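You operate a simulated robot arm through the tools that you are given. There is no shell and no other tool. Be economical: measure what you need, move in short steps, check, and stop when the job is done.

The job below is to be done with a simulated two-armed robot. You get a single attempt, and the scene is never put back.

Task
Take the medium blue cup and leave it on the counter beside the small sink. Take the tub labelled "waste" from the upper shelf of the steel-topped counter and put it on the shelf under the wooden counter. Push the clear cover shut. Put the orange carton on the top of the steel table away on the shelf under the short counter. Take the brown drink cup and leave it on top of the beige carton. Put the brown card cup in the inside of the blue tub. Fetch the black paper cup and stand it on the top shelf by the door. Lift the wooden flap open. Do these in any order. Set down upright: medium blue cup, orange carton, brown drink cup, black paper cup.

Only the result counts: the job must be done as asked and must still hold three seconds after the hand-in. Knocking over, shifting, dropping, spilling or breaking anything else fails it. Lids that push on must go on centred and level and be pressed home; caps that screw on are set level and turned clockwise until they are tight.

Robot
Two 7-joint arms with two-finger parallel grippers on one trunk, on a base that drives. Base frame: it is fixed to the floor where the robot stands at the start and does not move with it; the origin is under the middle of the robot, x ahead of it, y to its left, z up; the surface under the hand at the start is at about z = 0.88. Lengths are in m, angles in degrees, forces in N, time in s.
The left shoulder is at the start at [0.089, 0.182, 0.991], the right one opposite. With the tool pointing down near the work surface each hand reaches from about 0.1 to 0.76 m from the robot's upright axis, wherever it stands, measured 20 degrees to its own side. Places, roughly: beige carton [-1, -0.75, 0.5]; black paper cup (8x8x15 cm) [-2.4, 3.7, 0.7]; brown card cup (9x8x5 cm) [-2.3, 3.1, 0.9]; brown drink cup [-2.25, 3, 1]; clear cover [-2.4, 1.3, 0.9]; counter beside the small sink (17x16 cm) [0.44, 2.46, 0.84]; inside of the blue tub (30x23 cm) [-2.48, 5.42, 0.88]; medium blue cup (9x9x10 cm) [0.6, -0.1, 0.9]; orange carton [-2.5, 2, 1]; shelf under the short counter (55x22 cm) [0.56, 4.86, 0.46]; shelf under the wooden counter [-0.7, -0.8, 0.3]; teal tub, waste tub [0.5, 0.5, 0.5]; top shelf by the door [-2.5, -0.8, 0.8]; wooden flap [0.2, 3.7, 0.7]. Payload 3.91 kg a hand.
The TCP of each hand is the grasp point between the finger pads, 0.03 m short of the fingertips. In the tool frame z runs along the fingers and y along their closing line. The gripper opens to 0.11 m. The fingers are 0.02 m wide and 0.01 m thick; the gripper's body (0.048 by 0.112 m) begins 0.055 m behind the TCP.
Orientation is that of the tool frame in the base frame, as a unit quaternion [w, x, y, z]. With the fingers straight down and closing along the base's y, the tool's x points along the base's -x, its y along +y and its z along -z.

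Tools
- The arms move only by the tool play_rows. It takes "left_series", "right_series" or both (then of equal length, played together; a hand with none holds still); each is a list of rows, each a list of 7 numbers: the shift along the tool's x, y, z in units of 150 mm (1.0 is 150 mm), then the turn, a rotation vector about the tool's x, y, z in units of 60 degrees (1.0 is 60 degrees), then the opening in per cent of the stroke, from 0 (shut) to 100 (fully open). In form: [[tx, ty, tz, ax, ay, az, hand], ...]. A call has 1 to 10 rows; each row is the pose to reach, as a shift and turn from the pose commanded when the call began, along the tool's axes at that moment. A call with a number of a shift or a turn outside -1 to 1 is refused whole. A row lasts 0.2 s, in which the tool goes at most 0.05 m and 8.6 degrees; a call with a longer step from one row to the next is refused whole, and so is a gripper value outside its range. A pose out of reach is approached as far as the arm can. The call stops where the force on the tool passes 40 N (or 10 N more than at its start, if that is more) or the arm is blocked; 0.2 s more then pass. The fingers move at their own pace (about 0.072 m/s each) and stop on an object; they squeeze with about 22 N. The grip force told is the motor's: it shows also when the fingers shut on nothing. Time passes only in rows, and 0.2 s behind the last, so rows that repeat a pose let the fingers close. The reply holds the time, the measured pose of the TCP, the force on the tool along the base axes, the opening and the grip force, in the units named above and with some noise, with the torque about the TCP (base axes, N m) and any sound that the robot's microphone picked up.
- Cameras (640 x 400 px; columns grow to the right, rows downward): "scene" is now at [0.2494, -0.018, 1.197]; the picture's right is [-0.22, -0.98, 0.00], its down [-0.33, 0.07, -0.94] and it looks along [0.92, -0.20, -0.34] (base axes); focal length 214 px, centre (320, 200). "left" rides on the left gripper at [0.072, -0.017, -0.103] in its tool frame; the picture's right is [0.23, 0.97, 0.00], its down [-0.76, 0.18, -0.62] and it looks along [-0.61, 0.14, 0.78] (tool axes); focal length 222 px, centre (320, 200). "right" rides on the right gripper at [0.072, 0.017, -0.103] in its tool frame; the picture's right is [-0.23, 0.97, 0.00], its down [-0.76, -0.18, -0.62] and it looks along [-0.61, -0.14, 0.78] (tool axes); focal length 222 px, centre (320, 200). There is no depth. A picture from a camera that has moved, and an enlarged one, comes with that camera's place and axes in the base frame and with its lens.
- capture(camera): a new picture of that camera. It takes no simulated time.
- slide_trunk(by): slides the trunk up (or, below 0, down) by that many m; the arms and the scene camera ride with it, the base frame stays. It gives what a move gives, with no picture.
- drive_base(legs): drives the robot by 1 to 6 legs, each [ahead, left, turn to the left] in m, m and degrees, along the robot's own axes; the way and the turn of a leg run together, so that a leg with both is an arc; at most 1.5 m and 180 degrees a leg. The arms and the cameras ride along, it lands a little off, and it stops where it bumps. It gives what a move gives.
- aim_head(pan, tilt): turns the head with the scene camera to pan (to the left, within 80 degrees either way) and tilt (down, from -29 to 69), counted from straight ahead of the robot. It gives what a move gives.
- enlarge(camera, box): a new picture of the part [left, top, right, bottom] of that camera's present view, enlarged. It takes no simulated time.
- sign_off(): hands the job in; it is judged then, once.

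Go step by step. Nothing tells you exact positions but the pictures and the camera data: compare them with the known pose of the tool, close in by small moves and look again before you grip or let go. The budget is 207 turns and 190 pictures, counting those below and the enlarged ones. Unless the task says otherwise, let go and move clear before handing in, and close with one line.

The tools are called after "Call:" as a command line: name --argument value ..., lists and objects as JSON in quotes. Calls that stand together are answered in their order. play_rows: Moves the arms, as the interface text tells. Its arguments: {"type":"object","properties":{"left_series":{"type":"array","items":{"type":"array","items":{"type":"number"}}},"right_series":{"type":"array","items":{"type":"array","items":{"type":"number"}}}},"required":[]} The other tools are called the same way: slide_trunk (by) slides the trunk up or down; drive_base (legs) drives the base; aim_head (pan, tilt) turns the head that bears the scene camera; capture (camera) takes a picture; enlarge (camera, box) takes an enlarged picture of a part of a camera's view; sign_off () hands the job in.

At the start:

```text
t: 0.0
left_position: [0.383, 0.4584, 1.1516]
left_ee_rot: [0.0, 0.0, 1.0, 0.001]
left_force: [0.1, -0.5, 0.2]
left_moment: [-0.03, 0.01, 0.02]
left_opening: 0.1101
left_gripper_force: 0.0
right_position: [0.3719, 0.037, 1.1105]
right_ee_rot: [0.003, 0.01, 1.0, -0.008]
right_force: [72.9, 15.5, -68.0]
right_moment: [-3.01, 1.39, -2.86]
right_opening: 0.1102
right_gripper_force: 0.1
trunk travel left (down, up): [-0.25, 0.264]
robot x, y, heading: [0.0035, 0.0034, -0.1]
head pan, tilt: [-14.6, 68.8]
```

scene: 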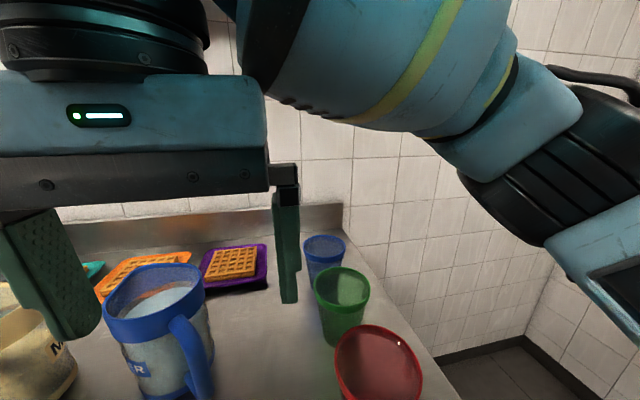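
right: 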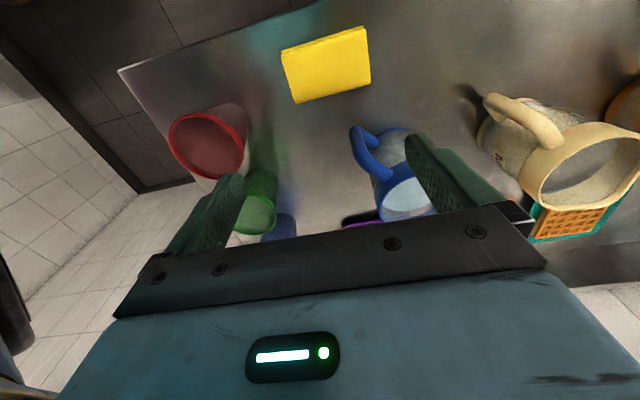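
left: 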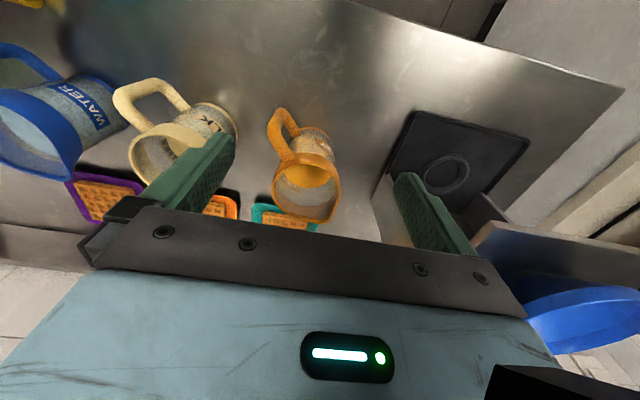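

The scene view shows the right gripper close in front of the camera, and cups in blue, green and red on the steel table. I'll aim the head to get an overview first.

Call:
aim_head --pan 0 --tilt 30

Call:
capture --camera "scene"

```text
t: 1.1
left_position: [0.384, 0.4569, 1.151]
left_ee_rot: [-0.001, 0.0, 1.0, 0.0]
left_force: [0.5, -0.1, -0.5]
left_moment: [-0.02, -0.01, 0.01]
left_opening: 0.1101
left_gripper_force: 0.1
right_position: [0.3701, 0.036, 1.111]
right_ee_rot: [0.004, 0.008, 1.0, -0.009]
right_force: [6.9, 4.8, -5.1]
right_moment: [-0.6, 0.34, -0.6]
right_opening: 0.1105
right_gripper_force: 0.1
trunk travel left (down, up): [-0.25, 0.264]
robot x, y, heading: [0.0025, 0.0015, -0.1]
head pan, tilt: [0.0, 30.0]
```

```text
186 pictures are left
camera scene: at [0.2493, 0.002, 1.1813], right [0.0, -1.0, 0.0], down [-0.49, 0.0, -0.87], along [0.87, 0.0, -0.49], focal length 214 px, centre (320, 200)
```

scene: 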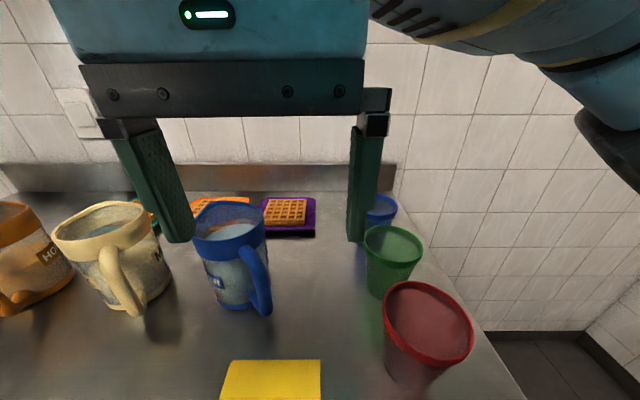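

The right arm was pressing on the head and is now freed. The small blue cup stands behind the green one near [0.66, -0.13], so I'll look closer at it.

Call:
enlarge --camera "scene" --box '[300, 150, 500, 275]'

Call:
aim_head --pan 70 --tilt 25

Call:
capture --camera "scene"

```text
3.20 times, centred on (400, 212) of scene
camera zoom: at [0.2493, 0.002, 1.1813], right [0.0, -1.0, 0.0], down [-0.49, 0.0, -0.87], along [0.87, 0.0, -0.49], focal length 686 px, centre (64, 160)
```

zoom: 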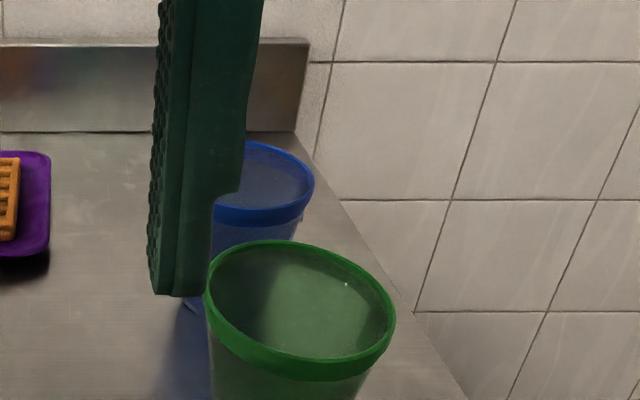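

```text
t: 2.5
left_position: [0.3832, 0.4573, 1.1514]
left_ee_rot: [0.001, 0.001, 1.0, 0.0]
left_force: [0.9, 0.5, 0.8]
left_moment: [-0.01, -0.03, -0.01]
left_opening: 0.1098
left_gripper_force: 0.1
right_position: [0.3713, 0.0364, 1.1114]
right_ee_rot: [0.003, 0.012, 1.0, -0.008]
right_force: [0.0, 0.6, 0.6]
right_moment: [0.0, 0.02, 0.02]
right_opening: 0.11
right_gripper_force: 0.0
trunk travel left (down, up): [-0.25, 0.264]
robot x, y, heading: [0.0003, -0.0005, -0.1]
head pan, tilt: [70.0, 25.0]
```

```text
184 pictures are left
camera scene: at [0.2413, 0.0439, 1.1927], right [0.45, -0.89, 0.0], down [-0.34, -0.17, -0.93], along [0.83, 0.42, -0.38], focal length 214 px, centre (320, 200)
```

scene: 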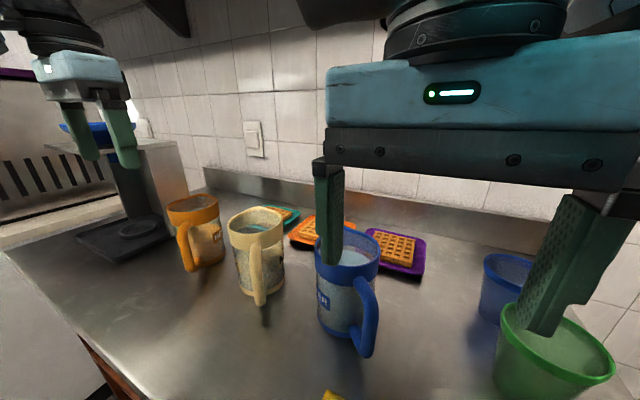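

The head camera is still settling. The blue cup centre works out at about [0.58, -0.10], so I'll move the right hand above it and check with the wrist camera.

Call:
play_rows --right_series '[[0, -0.25, 0, 0, 0, 0, 100], [0, -0.5, 0, 0, 0, 0, 100], [-0.2, -0.7, 0, 0, 0, 0, 100], [-0.45, -0.85, 0, 0, 0, 0, 100], [-0.7, -0.91, 0, 0, 0, 0, 100], [-0.95, -0.91, 0, 0, 0, 0, 100]]'

Call:
capture --camera "right"

Call:
capture --camera "scene"

```text
t: 3.2
left_position: [0.3843, 0.4583, 1.1516]
left_ee_rot: [0.0, 0.0, 1.0, 0.0]
left_force: [0.1, -0.8, -0.3]
left_moment: [-0.01, 0.02, -0.02]
left_opening: 0.1103
left_gripper_force: 0.0
right_position: [0.3869, -0.0449, 1.1082]
right_ee_rot: [0.004, 0.04, 0.999, -0.005]
right_force: [53.9, 53.4, -6.3]
right_moment: [-6.24, 5.37, -6.58]
right_opening: 0.1099
right_gripper_force: 0.1
trunk travel left (down, up): [-0.25, 0.264]
robot x, y, heading: [-0.0019, -0.0012, -0.3]
head pan, tilt: [70.0, 25.0]
stopped in row 3 (right hand): the force on the tool passed its limit at 82 N (the readings are from after the stop); the commanded pose is now the measured one
```

```text
183 pictures are left
camera right: at [0.3145, -0.0195, 1.2098], right [0.31, 0.95, -0.01], down [0.74, -0.23, 0.63], along [0.6, -0.2, -0.78], focal length 222 px, centre (320, 200)
```

right: 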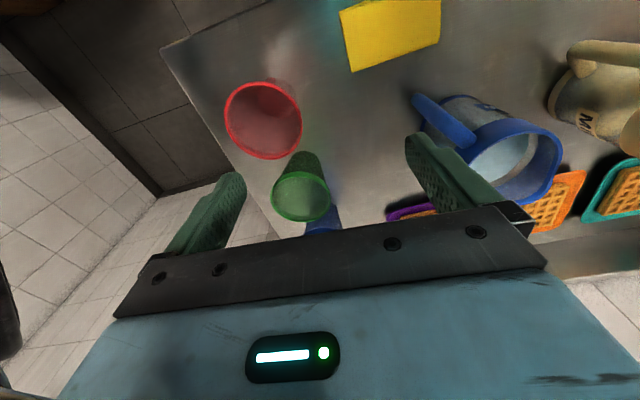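

```text
182 pictures are left
camera scene: at [0.2385, 0.0508, 1.1937], right [0.52, -0.85, 0.0], down [-0.31, -0.19, -0.93], along [0.79, 0.48, -0.37], focal length 214 px, centre (320, 200)
```

scene: 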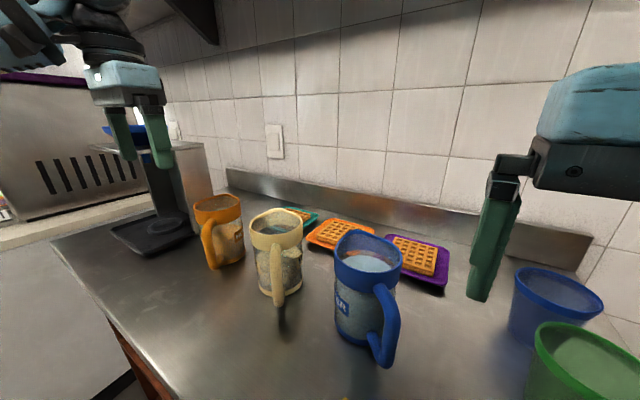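

The arm and head are touching again, since the reaction pushes the hand forward and left. I'll move the hand forward, away from the head, first.

Call:
play_rows --right_series '[[-0.2, 0, 0, 0, 0, 0, 100], [-0.45, 0, 0, 0, 0, 0, 100], [-0.7, 0, 0, 0, 0, 0, 100]]'

Call:
capture --camera "scene"

```text
t: 4.0
left_position: [0.3831, 0.4587, 1.1502]
left_ee_rot: [0.0, 0.001, 1.0, 0.001]
left_force: [0.1, 0.4, -0.3]
left_moment: [0.0, 0.04, -0.02]
left_opening: 0.1097
left_gripper_force: 0.0
right_position: [0.4849, -0.0509, 1.115]
right_ee_rot: [0.007, 0.025, 1.0, -0.006]
right_force: [0.2, -0.1, 0.5]
right_moment: [0.02, 0.06, -0.03]
right_opening: 0.1099
right_gripper_force: 0.0
trunk travel left (down, up): [-0.25, 0.264]
robot x, y, heading: [-0.0011, 0.0012, -0.0]
head pan, tilt: [70.0, 25.0]
```

```text
181 pictures are left
camera scene: at [0.1908, 0.0889, 1.1882], right [0.94, -0.35, 0.0], down [-0.15, -0.4, -0.91], along [0.31, 0.85, -0.42], focal length 214 px, centre (320, 200)
```

scene: 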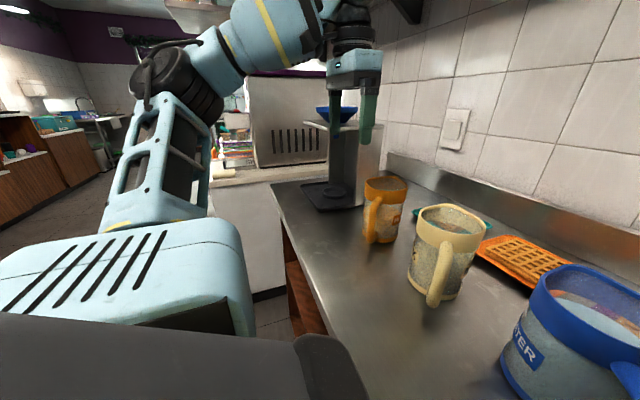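

Free now. I'll move over the estimated cup position and check with both cameras.

Call:
play_rows --right_series '[[-0.22, -0.1, 0, 0, 0, 0, 100], [-0.44, -0.2, 0, 0, 0, 0, 100], [-0.6, -0.3, 0, 0, 0, 0, 100]]'

Call:
capture --camera "right"

Call:
aim_head --pan -5 --tilt 25

Call:
capture --camera "scene"

```text
t: 4.8
left_position: [0.384, 0.4567, 1.1507]
left_ee_rot: [-0.001, 0.001, 1.0, 0.0]
left_force: [-0.5, -0.3, 0.1]
left_moment: [0.0, 0.03, 0.0]
left_opening: 0.11
left_gripper_force: 0.1
right_position: [0.5728, -0.0997, 1.115]
right_ee_rot: [0.009, 0.025, 1.0, -0.006]
right_force: [-0.5, 0.6, 0.1]
right_moment: [0.0, 0.02, 0.02]
right_opening: 0.11
right_gripper_force: 0.0
trunk travel left (down, up): [-0.25, 0.264]
robot x, y, heading: [0.0017, -0.004, 0.0]
head pan, tilt: [70.0, 25.0]
```

```text
180 pictures are left
camera right: at [0.4994, -0.0776, 1.2172], right [0.27, 0.96, -0.01], down [0.74, -0.21, 0.64], along [0.61, -0.18, -0.77], focal length 222 px, centre (320, 200)
```

right: 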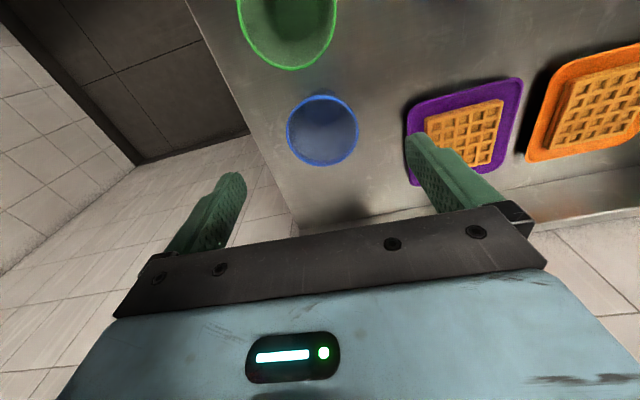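

```text
t: 6.2
left_position: [0.384, 0.458, 1.1512]
left_ee_rot: [0.001, 0.0, 1.0, -0.001]
left_force: [-0.1, -0.2, -0.5]
left_moment: [0.02, 0.02, 0.01]
left_opening: 0.11
left_gripper_force: 0.0
right_position: [0.5727, -0.0988, 1.1167]
right_ee_rot: [0.008, 0.025, 1.0, -0.007]
right_force: [-0.9, 0.3, -0.4]
right_moment: [0.02, 0.0, 0.0]
right_opening: 0.1101
right_gripper_force: 0.0
trunk travel left (down, up): [-0.25, 0.264]
robot x, y, heading: [-0.0016, -0.0009, -0.0]
head pan, tilt: [-5.0, 25.0]
```

```text
179 pictures are left
camera scene: at [0.2503, -0.0059, 1.1883], right [-0.09, -1.0, 0.0], down [-0.42, 0.04, -0.91], along [0.9, -0.08, -0.42], focal length 214 px, centre (320, 200)
```

scene: 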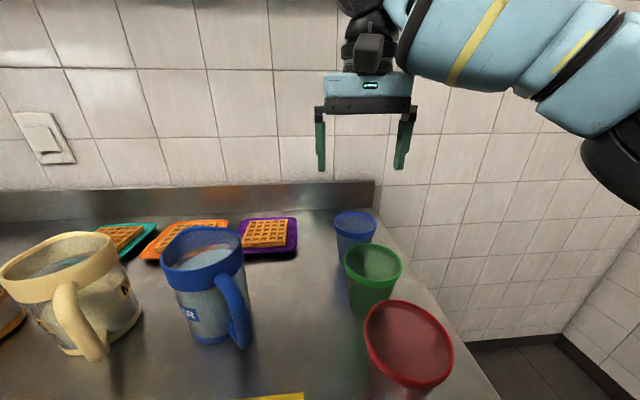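

The blue, green and red cups are all about 9 cm wide, and two-view triangulation puts the blue one at [0.597, -0.105] with its rim at z≈0.97. I'll descend over it.

Call:
play_rows --right_series '[[-0.14, -0.02, 0.1, 0, 0, 0, 100], [-0.14, -0.02, 0.4, 0, 0, 0, 100], [-0.14, -0.02, 0.7, 0, 0, 0, 100]]'

Call:
capture --camera "right"

Call:
capture --camera "scene"

```text
t: 7.0
left_position: [0.3839, 0.4571, 1.1506]
left_ee_rot: [0.0, 0.0, 1.0, 0.0]
left_force: [0.3, -0.8, 0.5]
left_moment: [-0.01, 0.02, 0.02]
left_opening: 0.1099
left_gripper_force: 0.1
right_position: [0.5959, -0.1057, 1.0119]
right_ee_rot: [0.007, 0.024, 1.0, -0.006]
right_force: [-0.8, -0.1, 0.6]
right_moment: [0.01, 0.0, -0.04]
right_opening: 0.1102
right_gripper_force: 0.1
trunk travel left (down, up): [-0.25, 0.264]
robot x, y, heading: [-0.0019, 0.0031, -0.3]
head pan, tilt: [-5.0, 25.0]
```

```text
178 pictures are left
camera right: at [0.5221, -0.0831, 1.1126], right [0.28, 0.96, -0.01], down [0.74, -0.21, 0.64], along [0.61, -0.18, -0.77], focal length 222 px, centre (320, 200)
```

right: 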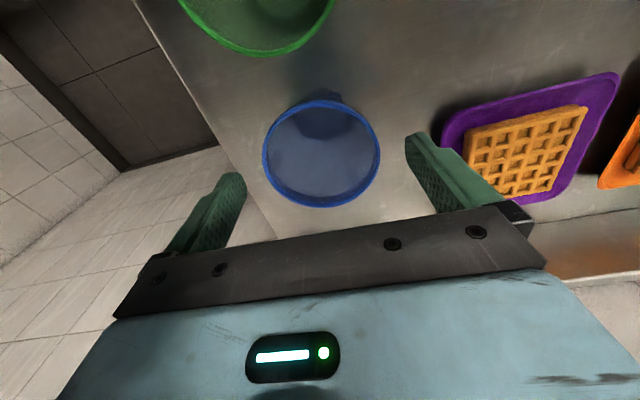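

```text
177 pictures are left
camera scene: at [0.2509, -0.0061, 1.1881], right [-0.09, -1.0, 0.0], down [-0.42, 0.04, -0.91], along [0.9, -0.08, -0.42], focal length 214 px, centre (320, 200)
```

scene: 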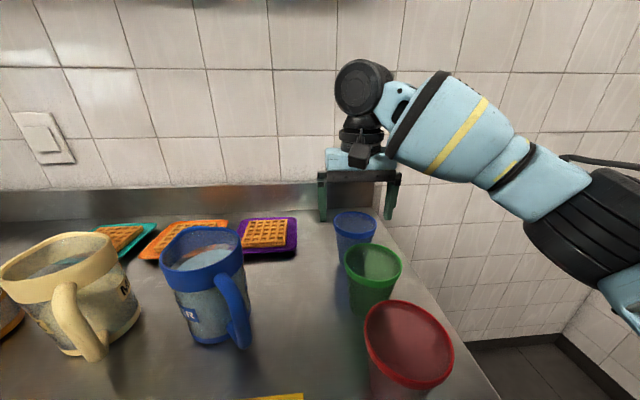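

The cup sits centred between the fingers. I'll descend to z≈0.945, close and lift.

Call:
play_rows --right_series '[[0, 0, 0.22, 0, 0, 0, 100], [0, 0, 0.45, 0, 0, 0, 100], [0, 0, 0.45, 0, 0, 0, 40], [0, 0, 0.45, 0, 0, 0, 40], [0, 0, 0.45, 0, 0, 0, 40]]'

Call:
capture --camera "right"

```text
t: 8.2
left_position: [0.3834, 0.4579, 1.15]
left_ee_rot: [0.0, -0.001, 1.0, -0.001]
left_force: [-0.4, -0.5, 0.1]
left_moment: [0.04, 0.0, 0.0]
left_opening: 0.1099
left_gripper_force: 0.0
right_position: [0.5966, -0.1056, 0.9446]
right_ee_rot: [0.007, 0.025, 1.0, -0.006]
right_force: [-0.4, -0.5, 0.5]
right_moment: [0.0, 0.03, 0.02]
right_opening: 0.0805
right_gripper_force: 21.9
trunk travel left (down, up): [-0.25, 0.264]
robot x, y, heading: [-0.0007, -0.0035, 0.1]
head pan, tilt: [-5.0, 25.0]
```

```text
176 pictures are left
camera right: at [0.5229, -0.0838, 1.0455], right [0.28, 0.96, -0.01], down [0.74, -0.21, 0.64], along [0.61, -0.18, -0.77], focal length 222 px, centre (320, 200)
```

right: 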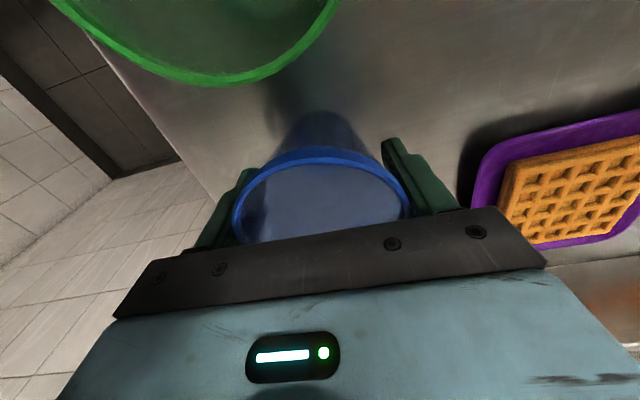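

The cup is gripped. I'll lift it.

Call:
play_rows --right_series '[[0, 0, -0.15, 0, 0, 0, 40], [0, 0, -0.4, 0, 0, 0, 40], [0, 0, -0.7, 0, 0, 0, 40], [0, 0, -1.0, 0, 0, 0, 40]]'

Call:
play_rows --right_series '[[0, -0.3, 0, 0, 0, 0, 40], [0.1, -0.6, 0, 0, 0, 0, 40], [0.3, -0.8, 0, 0, 0, 0, 40], [0.5, -1, 0, 0, 0, 0, 40]]'

Call:
capture --camera "right"

Call:
capture --camera "scene"

```text
t: 9.2
left_position: [0.3824, 0.4577, 1.1508]
left_ee_rot: [0.001, 0.001, 1.0, 0.0]
left_force: [-0.6, 0.8, -1.0]
left_moment: [-0.04, -0.02, -0.01]
left_opening: 0.1098
left_gripper_force: 0.1
right_position: [0.5915, -0.1048, 1.0949]
right_ee_rot: [0.008, 0.025, 1.0, -0.007]
right_force: [1.3, 0.1, -0.3]
right_moment: [-0.01, -0.01, 0.04]
right_opening: 0.0805
right_gripper_force: 21.7
trunk travel left (down, up): [-0.25, 0.264]
robot x, y, heading: [-0.0026, 0.0012, 0.1]
head pan, tilt: [-5.0, 25.0]
```

```text
t: 10.2
left_position: [0.383, 0.4572, 1.1517]
left_ee_rot: [0.001, 0.0, 1.0, 0.0]
left_force: [0.2, -0.5, -0.1]
left_moment: [0.01, -0.05, 0.01]
left_opening: 0.1101
left_gripper_force: 0.1
right_position: [0.5099, -0.2503, 1.0933]
right_ee_rot: [0.007, 0.024, 1.0, -0.005]
right_force: [-0.6, -0.7, -1.1]
right_moment: [0.04, -0.04, 0.02]
right_opening: 0.0806
right_gripper_force: 22.5
trunk travel left (down, up): [-0.25, 0.264]
robot x, y, heading: [-0.0019, -0.0054, 0.0]
head pan, tilt: [-5.0, 25.0]
```

```text
175 pictures are left
camera right: at [0.4368, -0.2296, 1.1951], right [0.27, 0.96, -0.01], down [0.74, -0.21, 0.64], along [0.61, -0.18, -0.77], focal length 222 px, centre (320, 200)
```

right: 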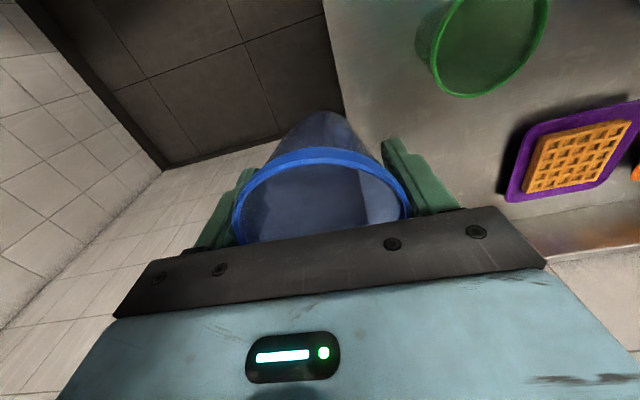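

```text
174 pictures are left
camera scene: at [0.2495, -0.0069, 1.1885], right [-0.09, -1.0, 0.0], down [-0.42, 0.04, -0.91], along [0.9, -0.08, -0.42], focal length 214 px, centre (320, 200)
```

scene: 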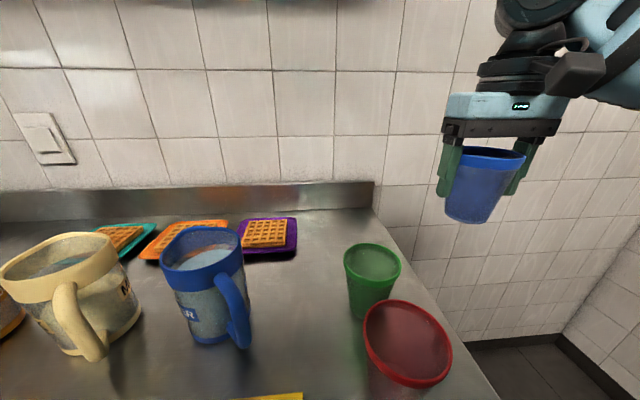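

The blue cup is lifted and held. I'll look to both sides for clearance before backing off.

Call:
aim_head --pan -80 --tilt 25

Call:
capture --camera "scene"

Call:
drive_base --legs '[[-0.3, 0, 0]]'

Call:
aim_head --pan 45 --tilt 30

Call:
capture --camera "scene"

```text
t: 11.7
left_position: [0.3831, 0.4575, 1.1508]
left_ee_rot: [0.0, 0.0, 1.0, 0.0]
left_force: [0.6, 1.0, 0.4]
left_moment: [-0.01, 0.01, 0.0]
left_opening: 0.1099
left_gripper_force: 0.0
right_position: [0.5122, -0.2509, 1.0938]
right_ee_rot: [0.008, 0.026, 1.0, -0.006]
right_force: [-0.3, -0.7, -0.6]
right_moment: [0.01, -0.02, 0.0]
right_opening: 0.0807
right_gripper_force: 22.2
trunk travel left (down, up): [-0.25, 0.264]
robot x, y, heading: [-0.001, -0.0024, -0.1]
head pan, tilt: [-80.0, 25.0]
```

```text
173 pictures are left
camera scene: at [0.1746, -0.0886, 1.1883], right [-0.98, -0.17, 0.0], down [-0.07, 0.42, -0.91], along [0.16, -0.89, -0.42], focal length 214 px, centre (320, 200)
```

scene: 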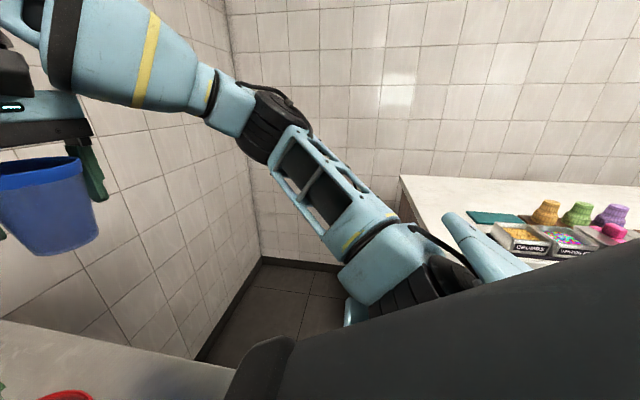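

```text
t: 13.8
left_position: [0.0825, 0.4576, 1.1512]
left_ee_rot: [0.0, 0.0, 1.0, 0.0]
left_force: [0.3, 0.2, 1.0]
left_moment: [0.0, 0.01, -0.04]
left_opening: 0.1102
left_gripper_force: 0.0
right_position: [0.2111, -0.2504, 1.0939]
right_ee_rot: [0.009, 0.025, 1.0, -0.006]
right_force: [-0.4, -0.2, -0.2]
right_moment: [0.0, 0.01, -0.01]
right_opening: 0.0806
right_gripper_force: 22.6
trunk travel left (down, up): [-0.25, 0.264]
robot x, y, heading: [-0.3025, -0.0014, -0.1]
head pan, tilt: [-80.0, 25.0]
```

```text
t: 15.8
left_position: [0.0832, 0.4594, 1.1506]
left_ee_rot: [0.0, 0.001, 1.0, 0.0]
left_force: [0.4, 0.4, -0.7]
left_moment: [-0.03, 0.02, 0.0]
left_opening: 0.11
left_gripper_force: 0.0
right_position: [0.2123, -0.2515, 1.0943]
right_ee_rot: [0.008, 0.024, 1.0, -0.007]
right_force: [-0.6, 0.0, -0.4]
right_moment: [-0.02, -0.03, -0.02]
right_opening: 0.0805
right_gripper_force: 22.0
trunk travel left (down, up): [-0.25, 0.264]
robot x, y, heading: [-0.2977, 0.0009, 0.0]
head pan, tilt: [45.0, 30.0]
```

```text
172 pictures are left
camera scene: at [-0.0773, 0.0661, 1.1803], right [0.71, -0.71, 0.0], down [-0.35, -0.35, -0.87], along [0.61, 0.61, -0.5], focal length 214 px, centre (320, 200)
```

scene: 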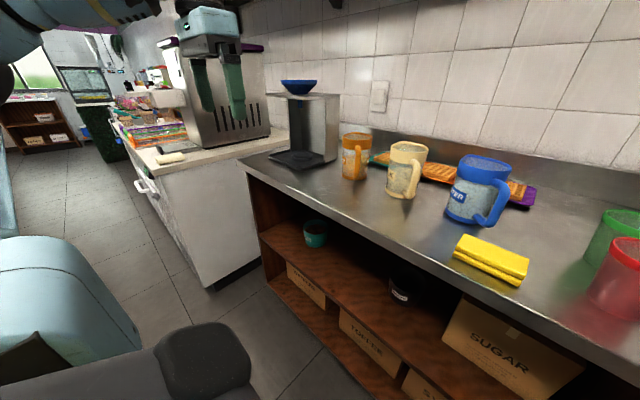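

Two tubs are on the upper shelf: a teal one at left and a dark one with a label. I'll zoom in.

Call:
enlarge --camera "scene" --box '[280, 200, 480, 325]'

```text
3.20 times, centred on (380, 262) of scene
camera zoom: at [-0.0773, 0.0661, 1.1803], right [0.71, -0.71, 0.0], down [-0.35, -0.35, -0.87], along [0.61, 0.61, -0.5], focal length 686 px, centre (128, 0)
```

zoom: 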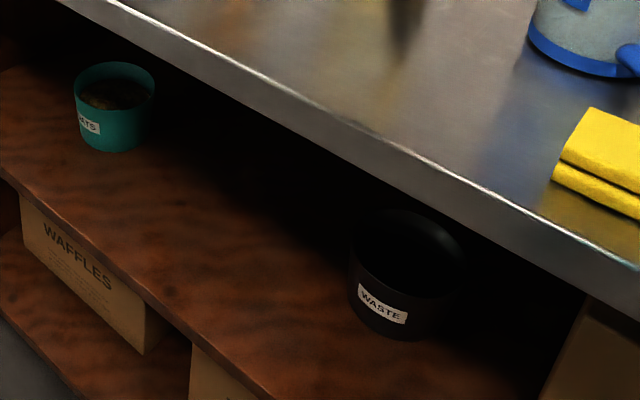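

The waste tub sits at about [0.5, 0.19] on a shelf at z≈0.47, and it looks about 12 cm wide. Before lowering the trunk I'll check the right side, where the elbow is near the wooden counter.

Call:
aim_head --pan -75 --tilt 40

Call:
capture --camera "scene"

```text
t: 17.8
left_position: [0.082, 0.4573, 1.1503]
left_ee_rot: [0.0, 0.0, 1.0, -0.001]
left_force: [-0.2, -0.9, 0.1]
left_moment: [0.0, -0.02, 0.02]
left_opening: 0.1099
left_gripper_force: 0.1
right_position: [0.2117, -0.2504, 1.0934]
right_ee_rot: [0.007, 0.024, 1.0, -0.007]
right_force: [-0.5, 0.2, 0.1]
right_moment: [0.0, -0.06, -0.01]
right_opening: 0.0803
right_gripper_force: 21.9
trunk travel left (down, up): [-0.25, 0.264]
robot x, y, heading: [-0.2989, 0.0023, 0.2]
head pan, tilt: [-75.0, 40.0]
```

```text
170 pictures are left
camera scene: at [-0.1192, -0.0799, 1.165], right [-0.97, -0.26, 0.0], down [-0.17, 0.62, -0.77], along [0.2, -0.74, -0.64], focal length 214 px, centre (320, 200)
```

scene: 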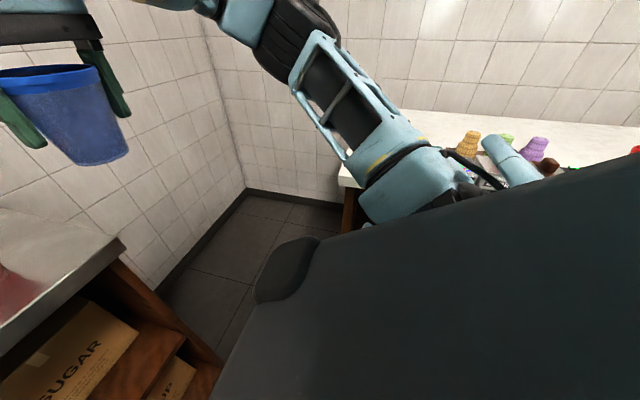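

The elbow is close to the wooden counter, so I'll deliver the blue cup first and fetch the tub later with free hands. I'll back off and drive left towards the sink counter.

Call:
drive_base --legs '[[-0.5, 0.1, 0], [0, 1.4, 0], [0, 0.9, 0]]'

Call:
aim_head --pan 0 --tilt 20

Call:
capture --camera "scene"

Call:
aim_head --pan 60 --tilt 15

Call:
capture --camera "scene"

```text
t: 40.7
left_position: [-0.3993, 2.85, 1.151]
left_ee_rot: [0.0, 0.003, 1.0, 0.001]
left_force: [0.0, -0.2, -0.5]
left_moment: [0.03, 0.01, 0.01]
left_opening: 0.11
left_gripper_force: 0.2
right_position: [-0.2757, 2.141, 1.0939]
right_ee_rot: [0.008, 0.028, 1.0, -0.006]
right_force: [-0.8, 0.8, 0.2]
right_moment: [0.03, -0.01, 0.0]
right_opening: 0.0802
right_gripper_force: 22.5
trunk travel left (down, up): [-0.25, 0.264]
robot x, y, heading: [-0.7869, 2.3954, -0.4]
head pan, tilt: [-75.0, 40.0]
```

```text
t: 42.1
left_position: [-0.3989, 2.8503, 1.1502]
left_ee_rot: [0.0, 0.004, 1.0, 0.0]
left_force: [-0.5, 0.9, 0.2]
left_moment: [0.0, 0.02, -0.01]
left_opening: 0.1101
left_gripper_force: 0.0
right_position: [-0.2751, 2.1404, 1.0935]
right_ee_rot: [0.008, 0.028, 1.0, -0.007]
right_force: [0.0, 0.1, 0.1]
right_moment: [0.01, -0.02, -0.01]
right_opening: 0.0802
right_gripper_force: 21.8
trunk travel left (down, up): [-0.25, 0.264]
robot x, y, heading: [-0.7861, 2.3928, -0.1]
head pan, tilt: [0.0, 20.0]
```

```text
169 pictures are left
camera scene: at [-0.5336, 2.3949, 1.1964], right [-0.01, -1.0, 0.0], down [-0.34, 0.0, -0.94], along [0.94, -0.01, -0.34], focal length 214 px, centre (320, 200)
```

scene: 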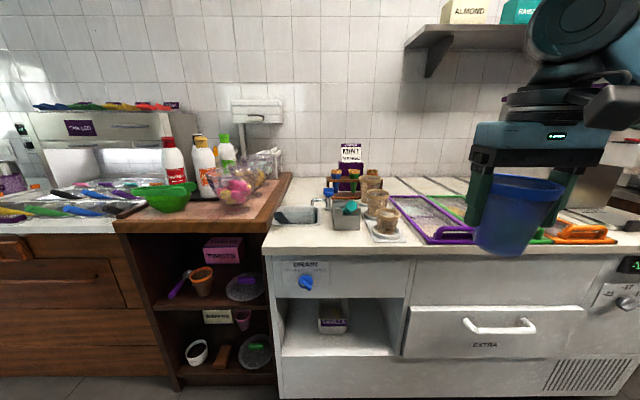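

```text
t: 43.4
left_position: [-0.398, 2.8504, 1.1488]
left_ee_rot: [0.0, 0.004, 1.0, 0.0]
left_force: [0.5, -0.6, 0.8]
left_moment: [0.01, -0.03, 0.02]
left_opening: 0.11
left_gripper_force: 0.1
right_position: [-0.2753, 2.1405, 1.094]
right_ee_rot: [0.007, 0.029, 1.0, -0.006]
right_force: [0.0, 0.0, 0.0]
right_moment: [-0.01, 0.02, -0.01]
right_opening: 0.08
right_gripper_force: 22.1
trunk travel left (down, up): [-0.25, 0.264]
robot x, y, heading: [-0.7831, 2.3909, -0.3]
head pan, tilt: [60.0, 15.0]
```

```text
168 pictures are left
camera scene: at [-0.5794, 2.4762, 1.2045], right [0.86, -0.51, 0.0], down [-0.13, -0.22, -0.97], along [0.49, 0.83, -0.26], focal length 214 px, centre (320, 200)
```

scene: 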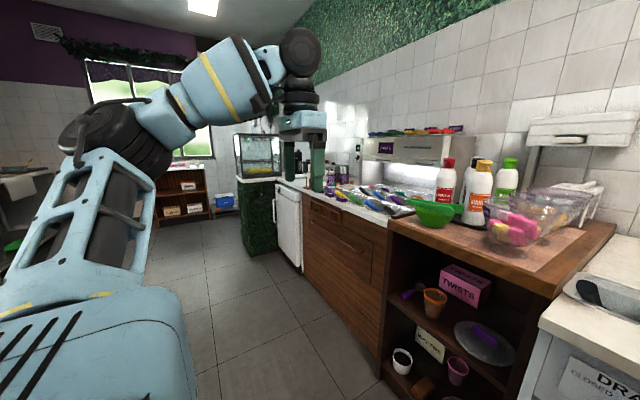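

The target [0.44, 2.46] projects to about pixel (305, 201), just behind the small sink basin. I'll zoom in there.

Call:
aim_head --pan 0 --tilt 35

Call:
enlarge --camera "scene" --box '[240, 80, 440, 205]'

```text
t: 44.7
left_position: [-0.3983, 2.8501, 1.1497]
left_ee_rot: [0.001, 0.004, 1.0, 0.0]
left_force: [-0.2, -0.7, -1.3]
left_moment: [0.0, 0.01, -0.02]
left_opening: 0.1099
left_gripper_force: 0.1
right_position: [-0.2754, 2.1399, 1.0929]
right_ee_rot: [0.008, 0.029, 1.0, -0.006]
right_force: [-0.3, -0.1, -0.5]
right_moment: [0.0, 0.01, -0.02]
right_opening: 0.0802
right_gripper_force: 21.9
trunk travel left (down, up): [-0.25, 0.264]
robot x, y, heading: [-0.7884, 2.3965, -0.4]
head pan, tilt: [0.0, 35.0]
```

```text
3.20 times, centred on (340, 142) of scene
camera zoom: at [-0.5387, 2.3951, 1.1726], right [-0.01, -1.0, 0.0], down [-0.57, 0.0, -0.82], along [0.82, 0.0, -0.57], focal length 686 px, centre (256, 384)
```

zoom: 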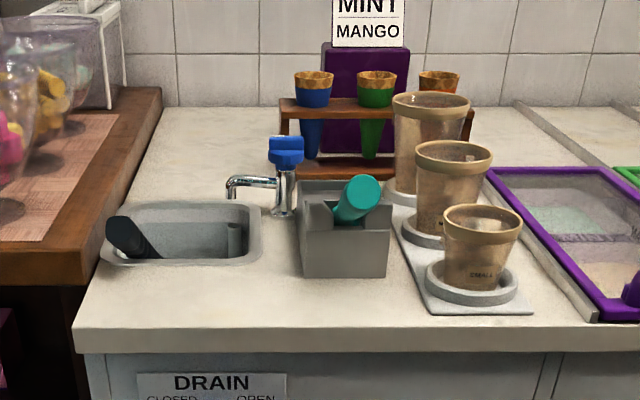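

The free spot is behind the basin at about [0.45, 2.475], left of the faucet. I'll drive up so that the right hand reaches it.

Call:
drive_base --legs '[[0, 0.26, 0.3], [0.56, 0, 0]]'

Call:
capture --camera "scene"

Call:
capture --camera "right"

```text
t: 50.4
left_position: [0.159, 3.1108, 1.1489]
left_ee_rot: [0.0, 0.002, 1.0, 0.001]
left_force: [0.1, -0.4, 0.6]
left_moment: [-0.04, 0.02, -0.05]
left_opening: 0.1099
left_gripper_force: 0.0
right_position: [0.2859, 2.4016, 1.0937]
right_ee_rot: [0.007, 0.026, 1.0, -0.006]
right_force: [0.0, -0.5, 0.3]
right_moment: [0.04, 0.01, 0.03]
right_opening: 0.0801
right_gripper_force: 22.0
trunk travel left (down, up): [-0.25, 0.264]
robot x, y, heading: [-0.2251, 2.6523, -0.2]
head pan, tilt: [0.0, 35.0]
```

```text
166 pictures are left
camera scene: at [0.0211, 2.6553, 1.1725], right [0.0, -1.0, 0.0], down [-0.57, 0.0, -0.82], along [0.82, 0.0, -0.57], focal length 214 px, centre (320, 200)
```

scene: 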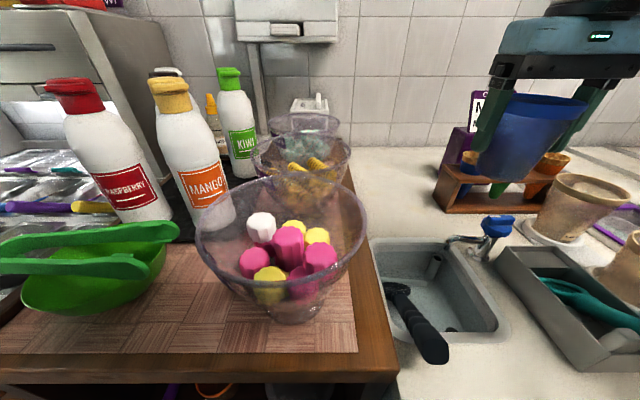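

```text
165 pictures are left
camera right: at [0.212, 2.4242, 1.195], right [0.28, 0.96, -0.01], down [0.74, -0.21, 0.64], along [0.61, -0.18, -0.77], focal length 222 px, centre (320, 200)
```

right: 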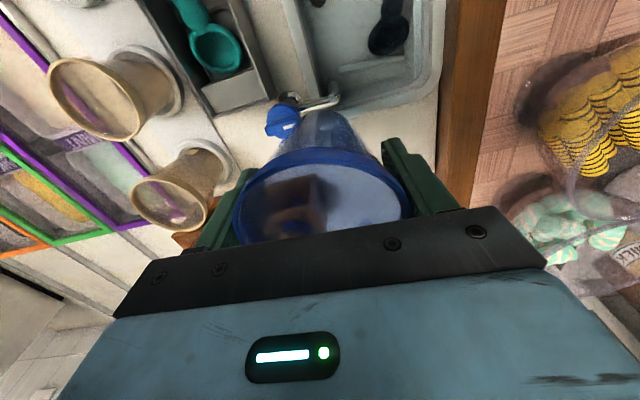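

The spot is clear: basin edge at x≈0.37, cone stand edge at y≈2.35, candy bowl edge at y≈2.58. I'll move the cup over [0.452, 2.467] and check.

Call:
play_rows --right_series '[[-0.25, 0.12, 0, 0, 0, 0, 40], [-0.5, 0.24, 0, 0, 0, 0, 40], [-0.75, 0.36, 0, 0, 0, 0, 40], [-1.0, 0.48, 0, 0, 0, 0, 40]]'

Call:
play_rows --right_series '[[-0.1, 0, 0.1, 0, 0, 0, 40], [-0.1, 0, 0.35, 0, 0, 0, 40], [-0.1, 0, 0.6, 0, 0, 0, 40]]'

Call:
capture --camera "right"

Call:
aim_head --pan -15 --tilt 35

Call:
capture --camera "scene"

```text
t: 51.4
left_position: [0.1586, 3.1133, 1.1488]
left_ee_rot: [-0.001, 0.001, 1.0, -0.002]
left_force: [0.3, 0.7, 0.5]
left_moment: [-0.06, 0.0, 0.0]
left_opening: 0.1099
left_gripper_force: 0.0
right_position: [0.4335, 2.469, 1.0955]
right_ee_rot: [0.007, 0.025, 1.0, -0.008]
right_force: [-0.2, -0.1, -0.1]
right_moment: [0.06, -0.05, -0.02]
right_opening: 0.0803
right_gripper_force: 21.7
right hand out of reach, approached as far as the arm can: row 4
trunk travel left (down, up): [-0.25, 0.264]
robot x, y, heading: [-0.2261, 2.6525, -0.0]
head pan, tilt: [0.0, 35.0]
```

```text
t: 52.2
left_position: [0.1583, 3.1113, 1.1511]
left_ee_rot: [-0.001, 0.001, 1.0, 0.0]
left_force: [0.0, 0.2, 0.0]
left_moment: [0.01, -0.01, -0.01]
left_opening: 0.11
left_gripper_force: 0.1
right_position: [0.4492, 2.4663, 1.0053]
right_ee_rot: [0.007, 0.027, 1.0, -0.006]
right_force: [-0.5, 0.3, -0.6]
right_moment: [0.06, -0.04, 0.0]
right_opening: 0.0801
right_gripper_force: 22.3
right hand out of reach, approached as far as the arm can: row 1
trunk travel left (down, up): [-0.25, 0.264]
robot x, y, heading: [-0.2291, 2.6557, -0.1]
head pan, tilt: [0.0, 35.0]
```

```text
164 pictures are left
camera right: at [0.3764, 2.4889, 1.106], right [0.28, 0.96, -0.01], down [0.74, -0.21, 0.64], along [0.61, -0.18, -0.77], focal length 222 px, centre (320, 200)
```

right: 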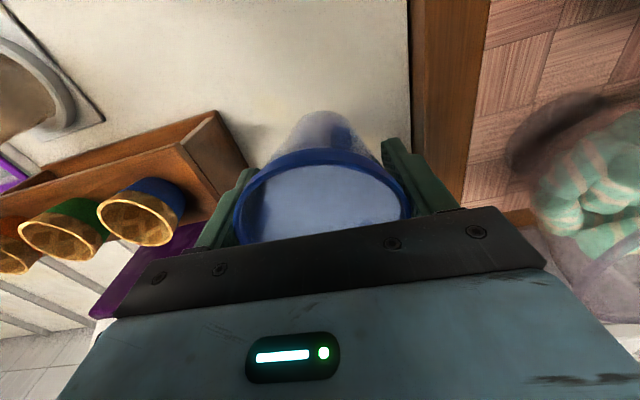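

```text
t: 53.0
left_position: [0.1584, 3.1106, 1.1509]
left_ee_rot: [0.0, 0.001, 1.0, 0.0]
left_force: [0.0, -0.2, 1.3]
left_moment: [0.02, 0.0, 0.0]
left_opening: 0.1099
left_gripper_force: 0.0
right_position: [0.449, 2.4666, 1.0051]
right_ee_rot: [0.008, 0.027, 1.0, -0.007]
right_force: [-0.5, 0.1, -0.2]
right_moment: [0.01, -0.02, 0.0]
right_opening: 0.0804
right_gripper_force: 21.7
trunk travel left (down, up): [-0.25, 0.264]
robot x, y, heading: [-0.2258, 2.652, -0.3]
head pan, tilt: [-15.0, 35.0]
```

```text
163 pictures are left
camera scene: at [0.0178, 2.6325, 1.1725], right [-0.26, -0.97, 0.0], down [-0.55, 0.15, -0.82], along [0.79, -0.21, -0.57], focal length 214 px, centre (320, 200)
```

scene: 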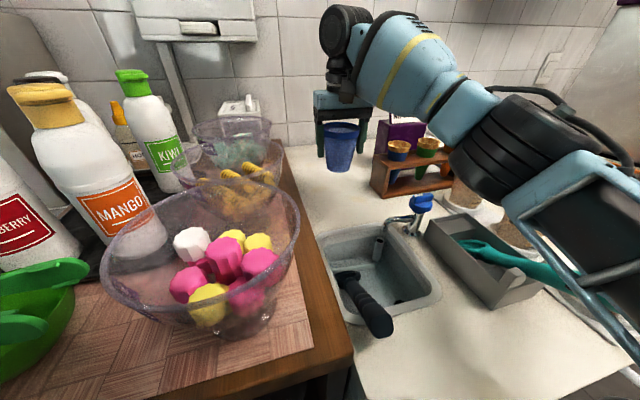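

It's aligned with free counter below. I'll lower it in shrinking steps.

Call:
play_rows --right_series '[[0, 0, 0.25, 0, 0, 0, 40], [0, 0, 0.5, 0, 0, 0, 40], [0, 0, 0.57, 0, 0, 0, 40], [0, 0, 0.61, 0, 0, 0, 40], [0, 0, 0.64, 0, 0, 0, 40]]'

Call:
capture --camera "scene"

```text
t: 54.2
left_position: [0.1571, 3.111, 1.151]
left_ee_rot: [0.001, 0.001, 1.0, 0.0]
left_force: [-0.2, 0.6, -0.6]
left_moment: [-0.01, -0.02, 0.02]
left_opening: 0.11
left_gripper_force: 0.1
right_position: [0.4506, 2.466, 0.9108]
right_ee_rot: [0.01, 0.026, 1.0, -0.005]
right_force: [0.3, -0.3, 18.1]
right_moment: [-0.18, -0.07, -0.06]
right_opening: 0.0804
right_gripper_force: 22.0
trunk travel left (down, up): [-0.25, 0.264]
robot x, y, heading: [-0.2263, 2.6548, -0.1]
head pan, tilt: [-15.0, 35.0]
```

```text
162 pictures are left
camera scene: at [0.0163, 2.6329, 1.173], right [-0.26, -0.97, 0.0], down [-0.55, 0.15, -0.82], along [0.79, -0.21, -0.57], focal length 214 px, centre (320, 200)
```

scene: 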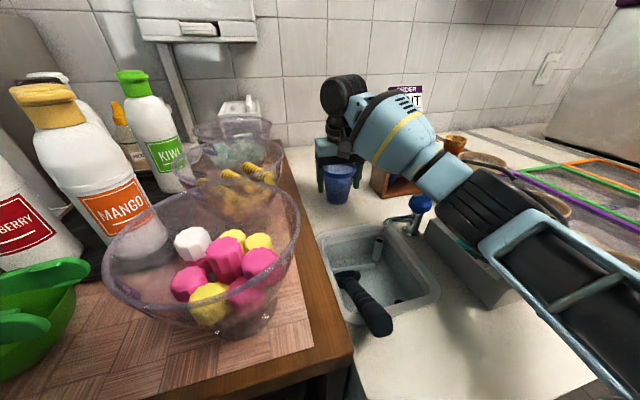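

Contact at 18 N, so the cup is standing on the counter. I'll release and lift off.

Call:
play_rows --right_series '[[0, 0, -0.02, 0, 0, 0, 100], [0, 0, -0.02, 0, 0, 0, 100], [0, 0, -0.02, 0, 0, 0, 100], [0, 0, -0.3, 0, 0, 0, 100], [0, 0, -0.6, 0, 0, 0, 100], [0, 0, -0.9, 0, 0, 0, 100]]'

Call:
play_rows --right_series '[[0.1, 0, -0.15, 0, 0, 0, 100], [0.4, 0, -0.2, 0, 0, 0, 100], [0.7, 0, -0.2, 0, 0, 0, 100]]'

Call:
capture --camera "scene"

```text
t: 55.6
left_position: [0.1568, 3.1117, 1.1516]
left_ee_rot: [0.001, 0.001, 1.0, -0.001]
left_force: [-0.1, 0.6, -0.1]
left_moment: [0.0, -0.01, -0.03]
left_opening: 0.1098
left_gripper_force: 0.0
right_position: [0.4477, 2.4675, 1.045]
right_ee_rot: [0.008, 0.026, 1.0, -0.006]
right_force: [-0.5, 1.3, 0.7]
right_moment: [-0.04, -0.02, -0.01]
right_opening: 0.1101
right_gripper_force: 0.0
trunk travel left (down, up): [-0.25, 0.264]
robot x, y, heading: [-0.2327, 2.6573, -0.2]
head pan, tilt: [-15.0, 35.0]
```

```text
t: 56.4
left_position: [0.1585, 3.1113, 1.1513]
left_ee_rot: [0.0, 0.001, 1.0, 0.0]
left_force: [-0.1, -0.2, -0.8]
left_moment: [0.0, -0.02, 0.0]
left_opening: 0.1098
left_gripper_force: 0.1
right_position: [0.3437, 2.4712, 1.0732]
right_ee_rot: [0.007, 0.026, 1.0, -0.006]
right_force: [-1.4, 0.0, 0.5]
right_moment: [-0.02, -0.05, -0.01]
right_opening: 0.11
right_gripper_force: 0.1
trunk travel left (down, up): [-0.25, 0.264]
robot x, y, heading: [-0.224, 2.6571, -0.2]
head pan, tilt: [-15.0, 35.0]
```

```text
161 pictures are left
camera scene: at [0.017, 2.6325, 1.1727], right [-0.26, -0.97, 0.0], down [-0.55, 0.15, -0.82], along [0.79, -0.21, -0.57], focal length 214 px, centre (320, 200)
```

scene: 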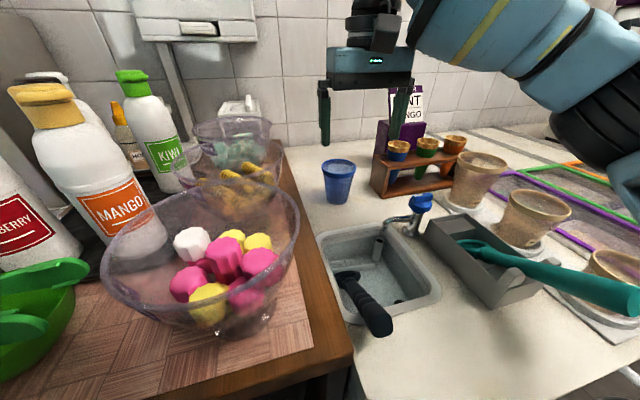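

The blue cup is placed. Next is the wooden flap near [0.2, 3.7]; I'll back off, drive left and look.

Call:
drive_base --legs '[[-0.6, 0, 0], [0, 0.95, 0]]'

Call:
aim_head --pan 0 --tilt 30

Call:
capture --camera "scene"

```text
t: 68.1
left_position: [-0.4446, 4.0653, 1.1507]
left_ee_rot: [0.0, 0.0, 1.0, 0.0]
left_force: [0.5, -0.3, 0.7]
left_moment: [-0.01, -0.01, 0.0]
left_opening: 0.1098
left_gripper_force: 0.1
right_position: [-0.2541, 3.4287, 1.073]
right_ee_rot: [0.007, 0.023, 1.0, -0.006]
right_force: [0.9, -0.1, -0.2]
right_moment: [-0.01, -0.04, 0.04]
right_opening: 0.1101
right_gripper_force: 0.0
trunk travel left (down, up): [-0.25, 0.264]
robot x, y, heading: [-0.8234, 3.6043, 0.0]
head pan, tilt: [-15.0, 35.0]
```

```text
t: 68.8
left_position: [-0.4433, 4.067, 1.1514]
left_ee_rot: [0.0, -0.001, 1.0, -0.001]
left_force: [-0.3, 0.3, 0.7]
left_moment: [-0.01, 0.04, 0.02]
left_opening: 0.11
left_gripper_force: 0.0
right_position: [-0.2555, 3.4284, 1.0727]
right_ee_rot: [0.009, 0.023, 1.0, -0.006]
right_force: [0.4, -0.3, -0.1]
right_moment: [0.0, -0.03, -0.02]
right_opening: 0.1099
right_gripper_force: 0.0
trunk travel left (down, up): [-0.25, 0.264]
robot x, y, heading: [-0.826, 3.6074, 0.0]
head pan, tilt: [0.0, 30.0]
```

```text
160 pictures are left
camera scene: at [-0.5765, 3.61, 1.1803], right [0.0, -1.0, 0.0], down [-0.5, 0.0, -0.87], along [0.87, 0.0, -0.5], focal length 214 px, centre (320, 200)
```

scene: 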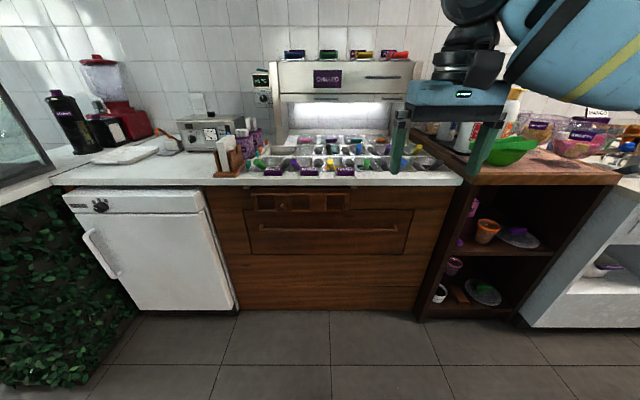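

Call:
enlarge --camera "scene" --box '[230, 170, 430, 295]'

```text
3.20 times, centred on (330, 232) of scene
camera zoom: at [-0.5765, 3.61, 1.1803], right [0.0, -1.0, 0.0], down [-0.5, 0.0, -0.87], along [0.87, 0.0, -0.5], focal length 686 px, centre (288, 96)
```

zoom: 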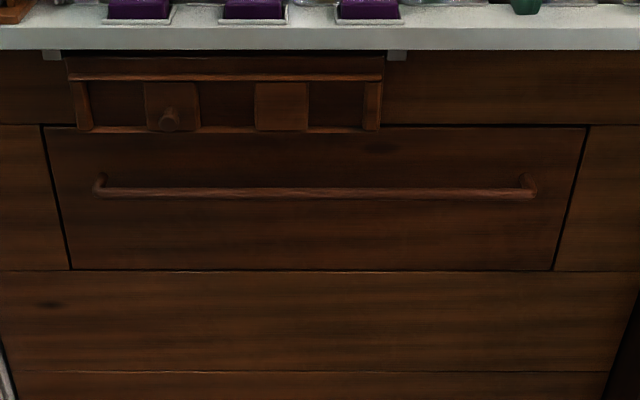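

The flap spans z≈0.60–0.79, y≈3.30–3.86, with a bar handle at z≈0.71. Above it is a frame with a knob that may be a sliding catch, so I'll lower the trunk and look more squarely at it.

Call:
slide_trunk --by -0.22

Call:
aim_head --pan 0 --tilt 10

Call:
enlarge --camera "scene" --box '[220, 140, 420, 265]'

```text
t: 71.2
left_position: [-0.4446, 4.0667, 0.931]
left_ee_rot: [-0.001, -0.001, 1.0, 0.0]
left_force: [-0.2, -0.4, 0.4]
left_moment: [0.03, 0.03, 0.02]
left_opening: 0.1099
left_gripper_force: 0.1
right_position: [-0.255, 3.4286, 0.8524]
right_ee_rot: [0.008, 0.024, 1.0, -0.005]
right_force: [0.1, -0.8, 0.4]
right_moment: [0.03, 0.03, -0.01]
right_opening: 0.11
right_gripper_force: 0.1
trunk travel left (down, up): [-0.03, 0.484]
robot x, y, heading: [-0.8251, 3.6086, 0.1]
head pan, tilt: [0.0, 30.0]
```

```text
t: 72.0
left_position: [-0.4435, 4.0659, 0.9301]
left_ee_rot: [0.001, -0.001, 1.0, 0.0]
left_force: [0.0, -1.2, 0.9]
left_moment: [0.0, -0.02, -0.03]
left_opening: 0.11
left_gripper_force: 0.1
right_position: [-0.2539, 3.427, 0.8525]
right_ee_rot: [0.007, 0.023, 1.0, -0.006]
right_force: [0.5, -0.7, -0.1]
right_moment: [0.01, 0.01, -0.02]
right_opening: 0.11
right_gripper_force: 0.1
trunk travel left (down, up): [-0.03, 0.484]
robot x, y, heading: [-0.8294, 3.609, -0.1]
head pan, tilt: [0.0, 10.0]
```

```text
3.20 times, centred on (320, 202) of scene
camera zoom: at [-0.4915, 3.6103, 0.9672], right [0.0, -1.0, 0.0], down [-0.17, 0.0, -0.98], along [0.98, 0.0, -0.17], focal length 686 px, centre (320, 192)
```

zoom: 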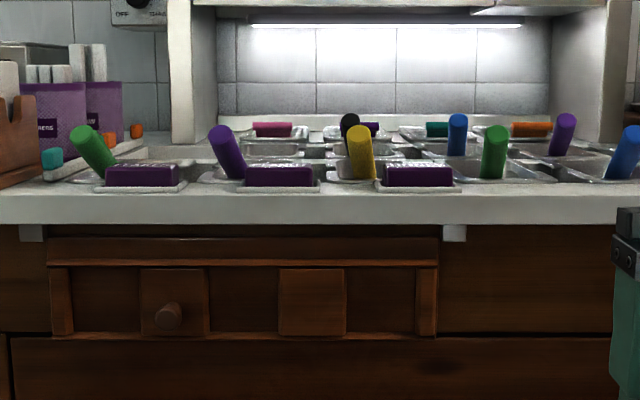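

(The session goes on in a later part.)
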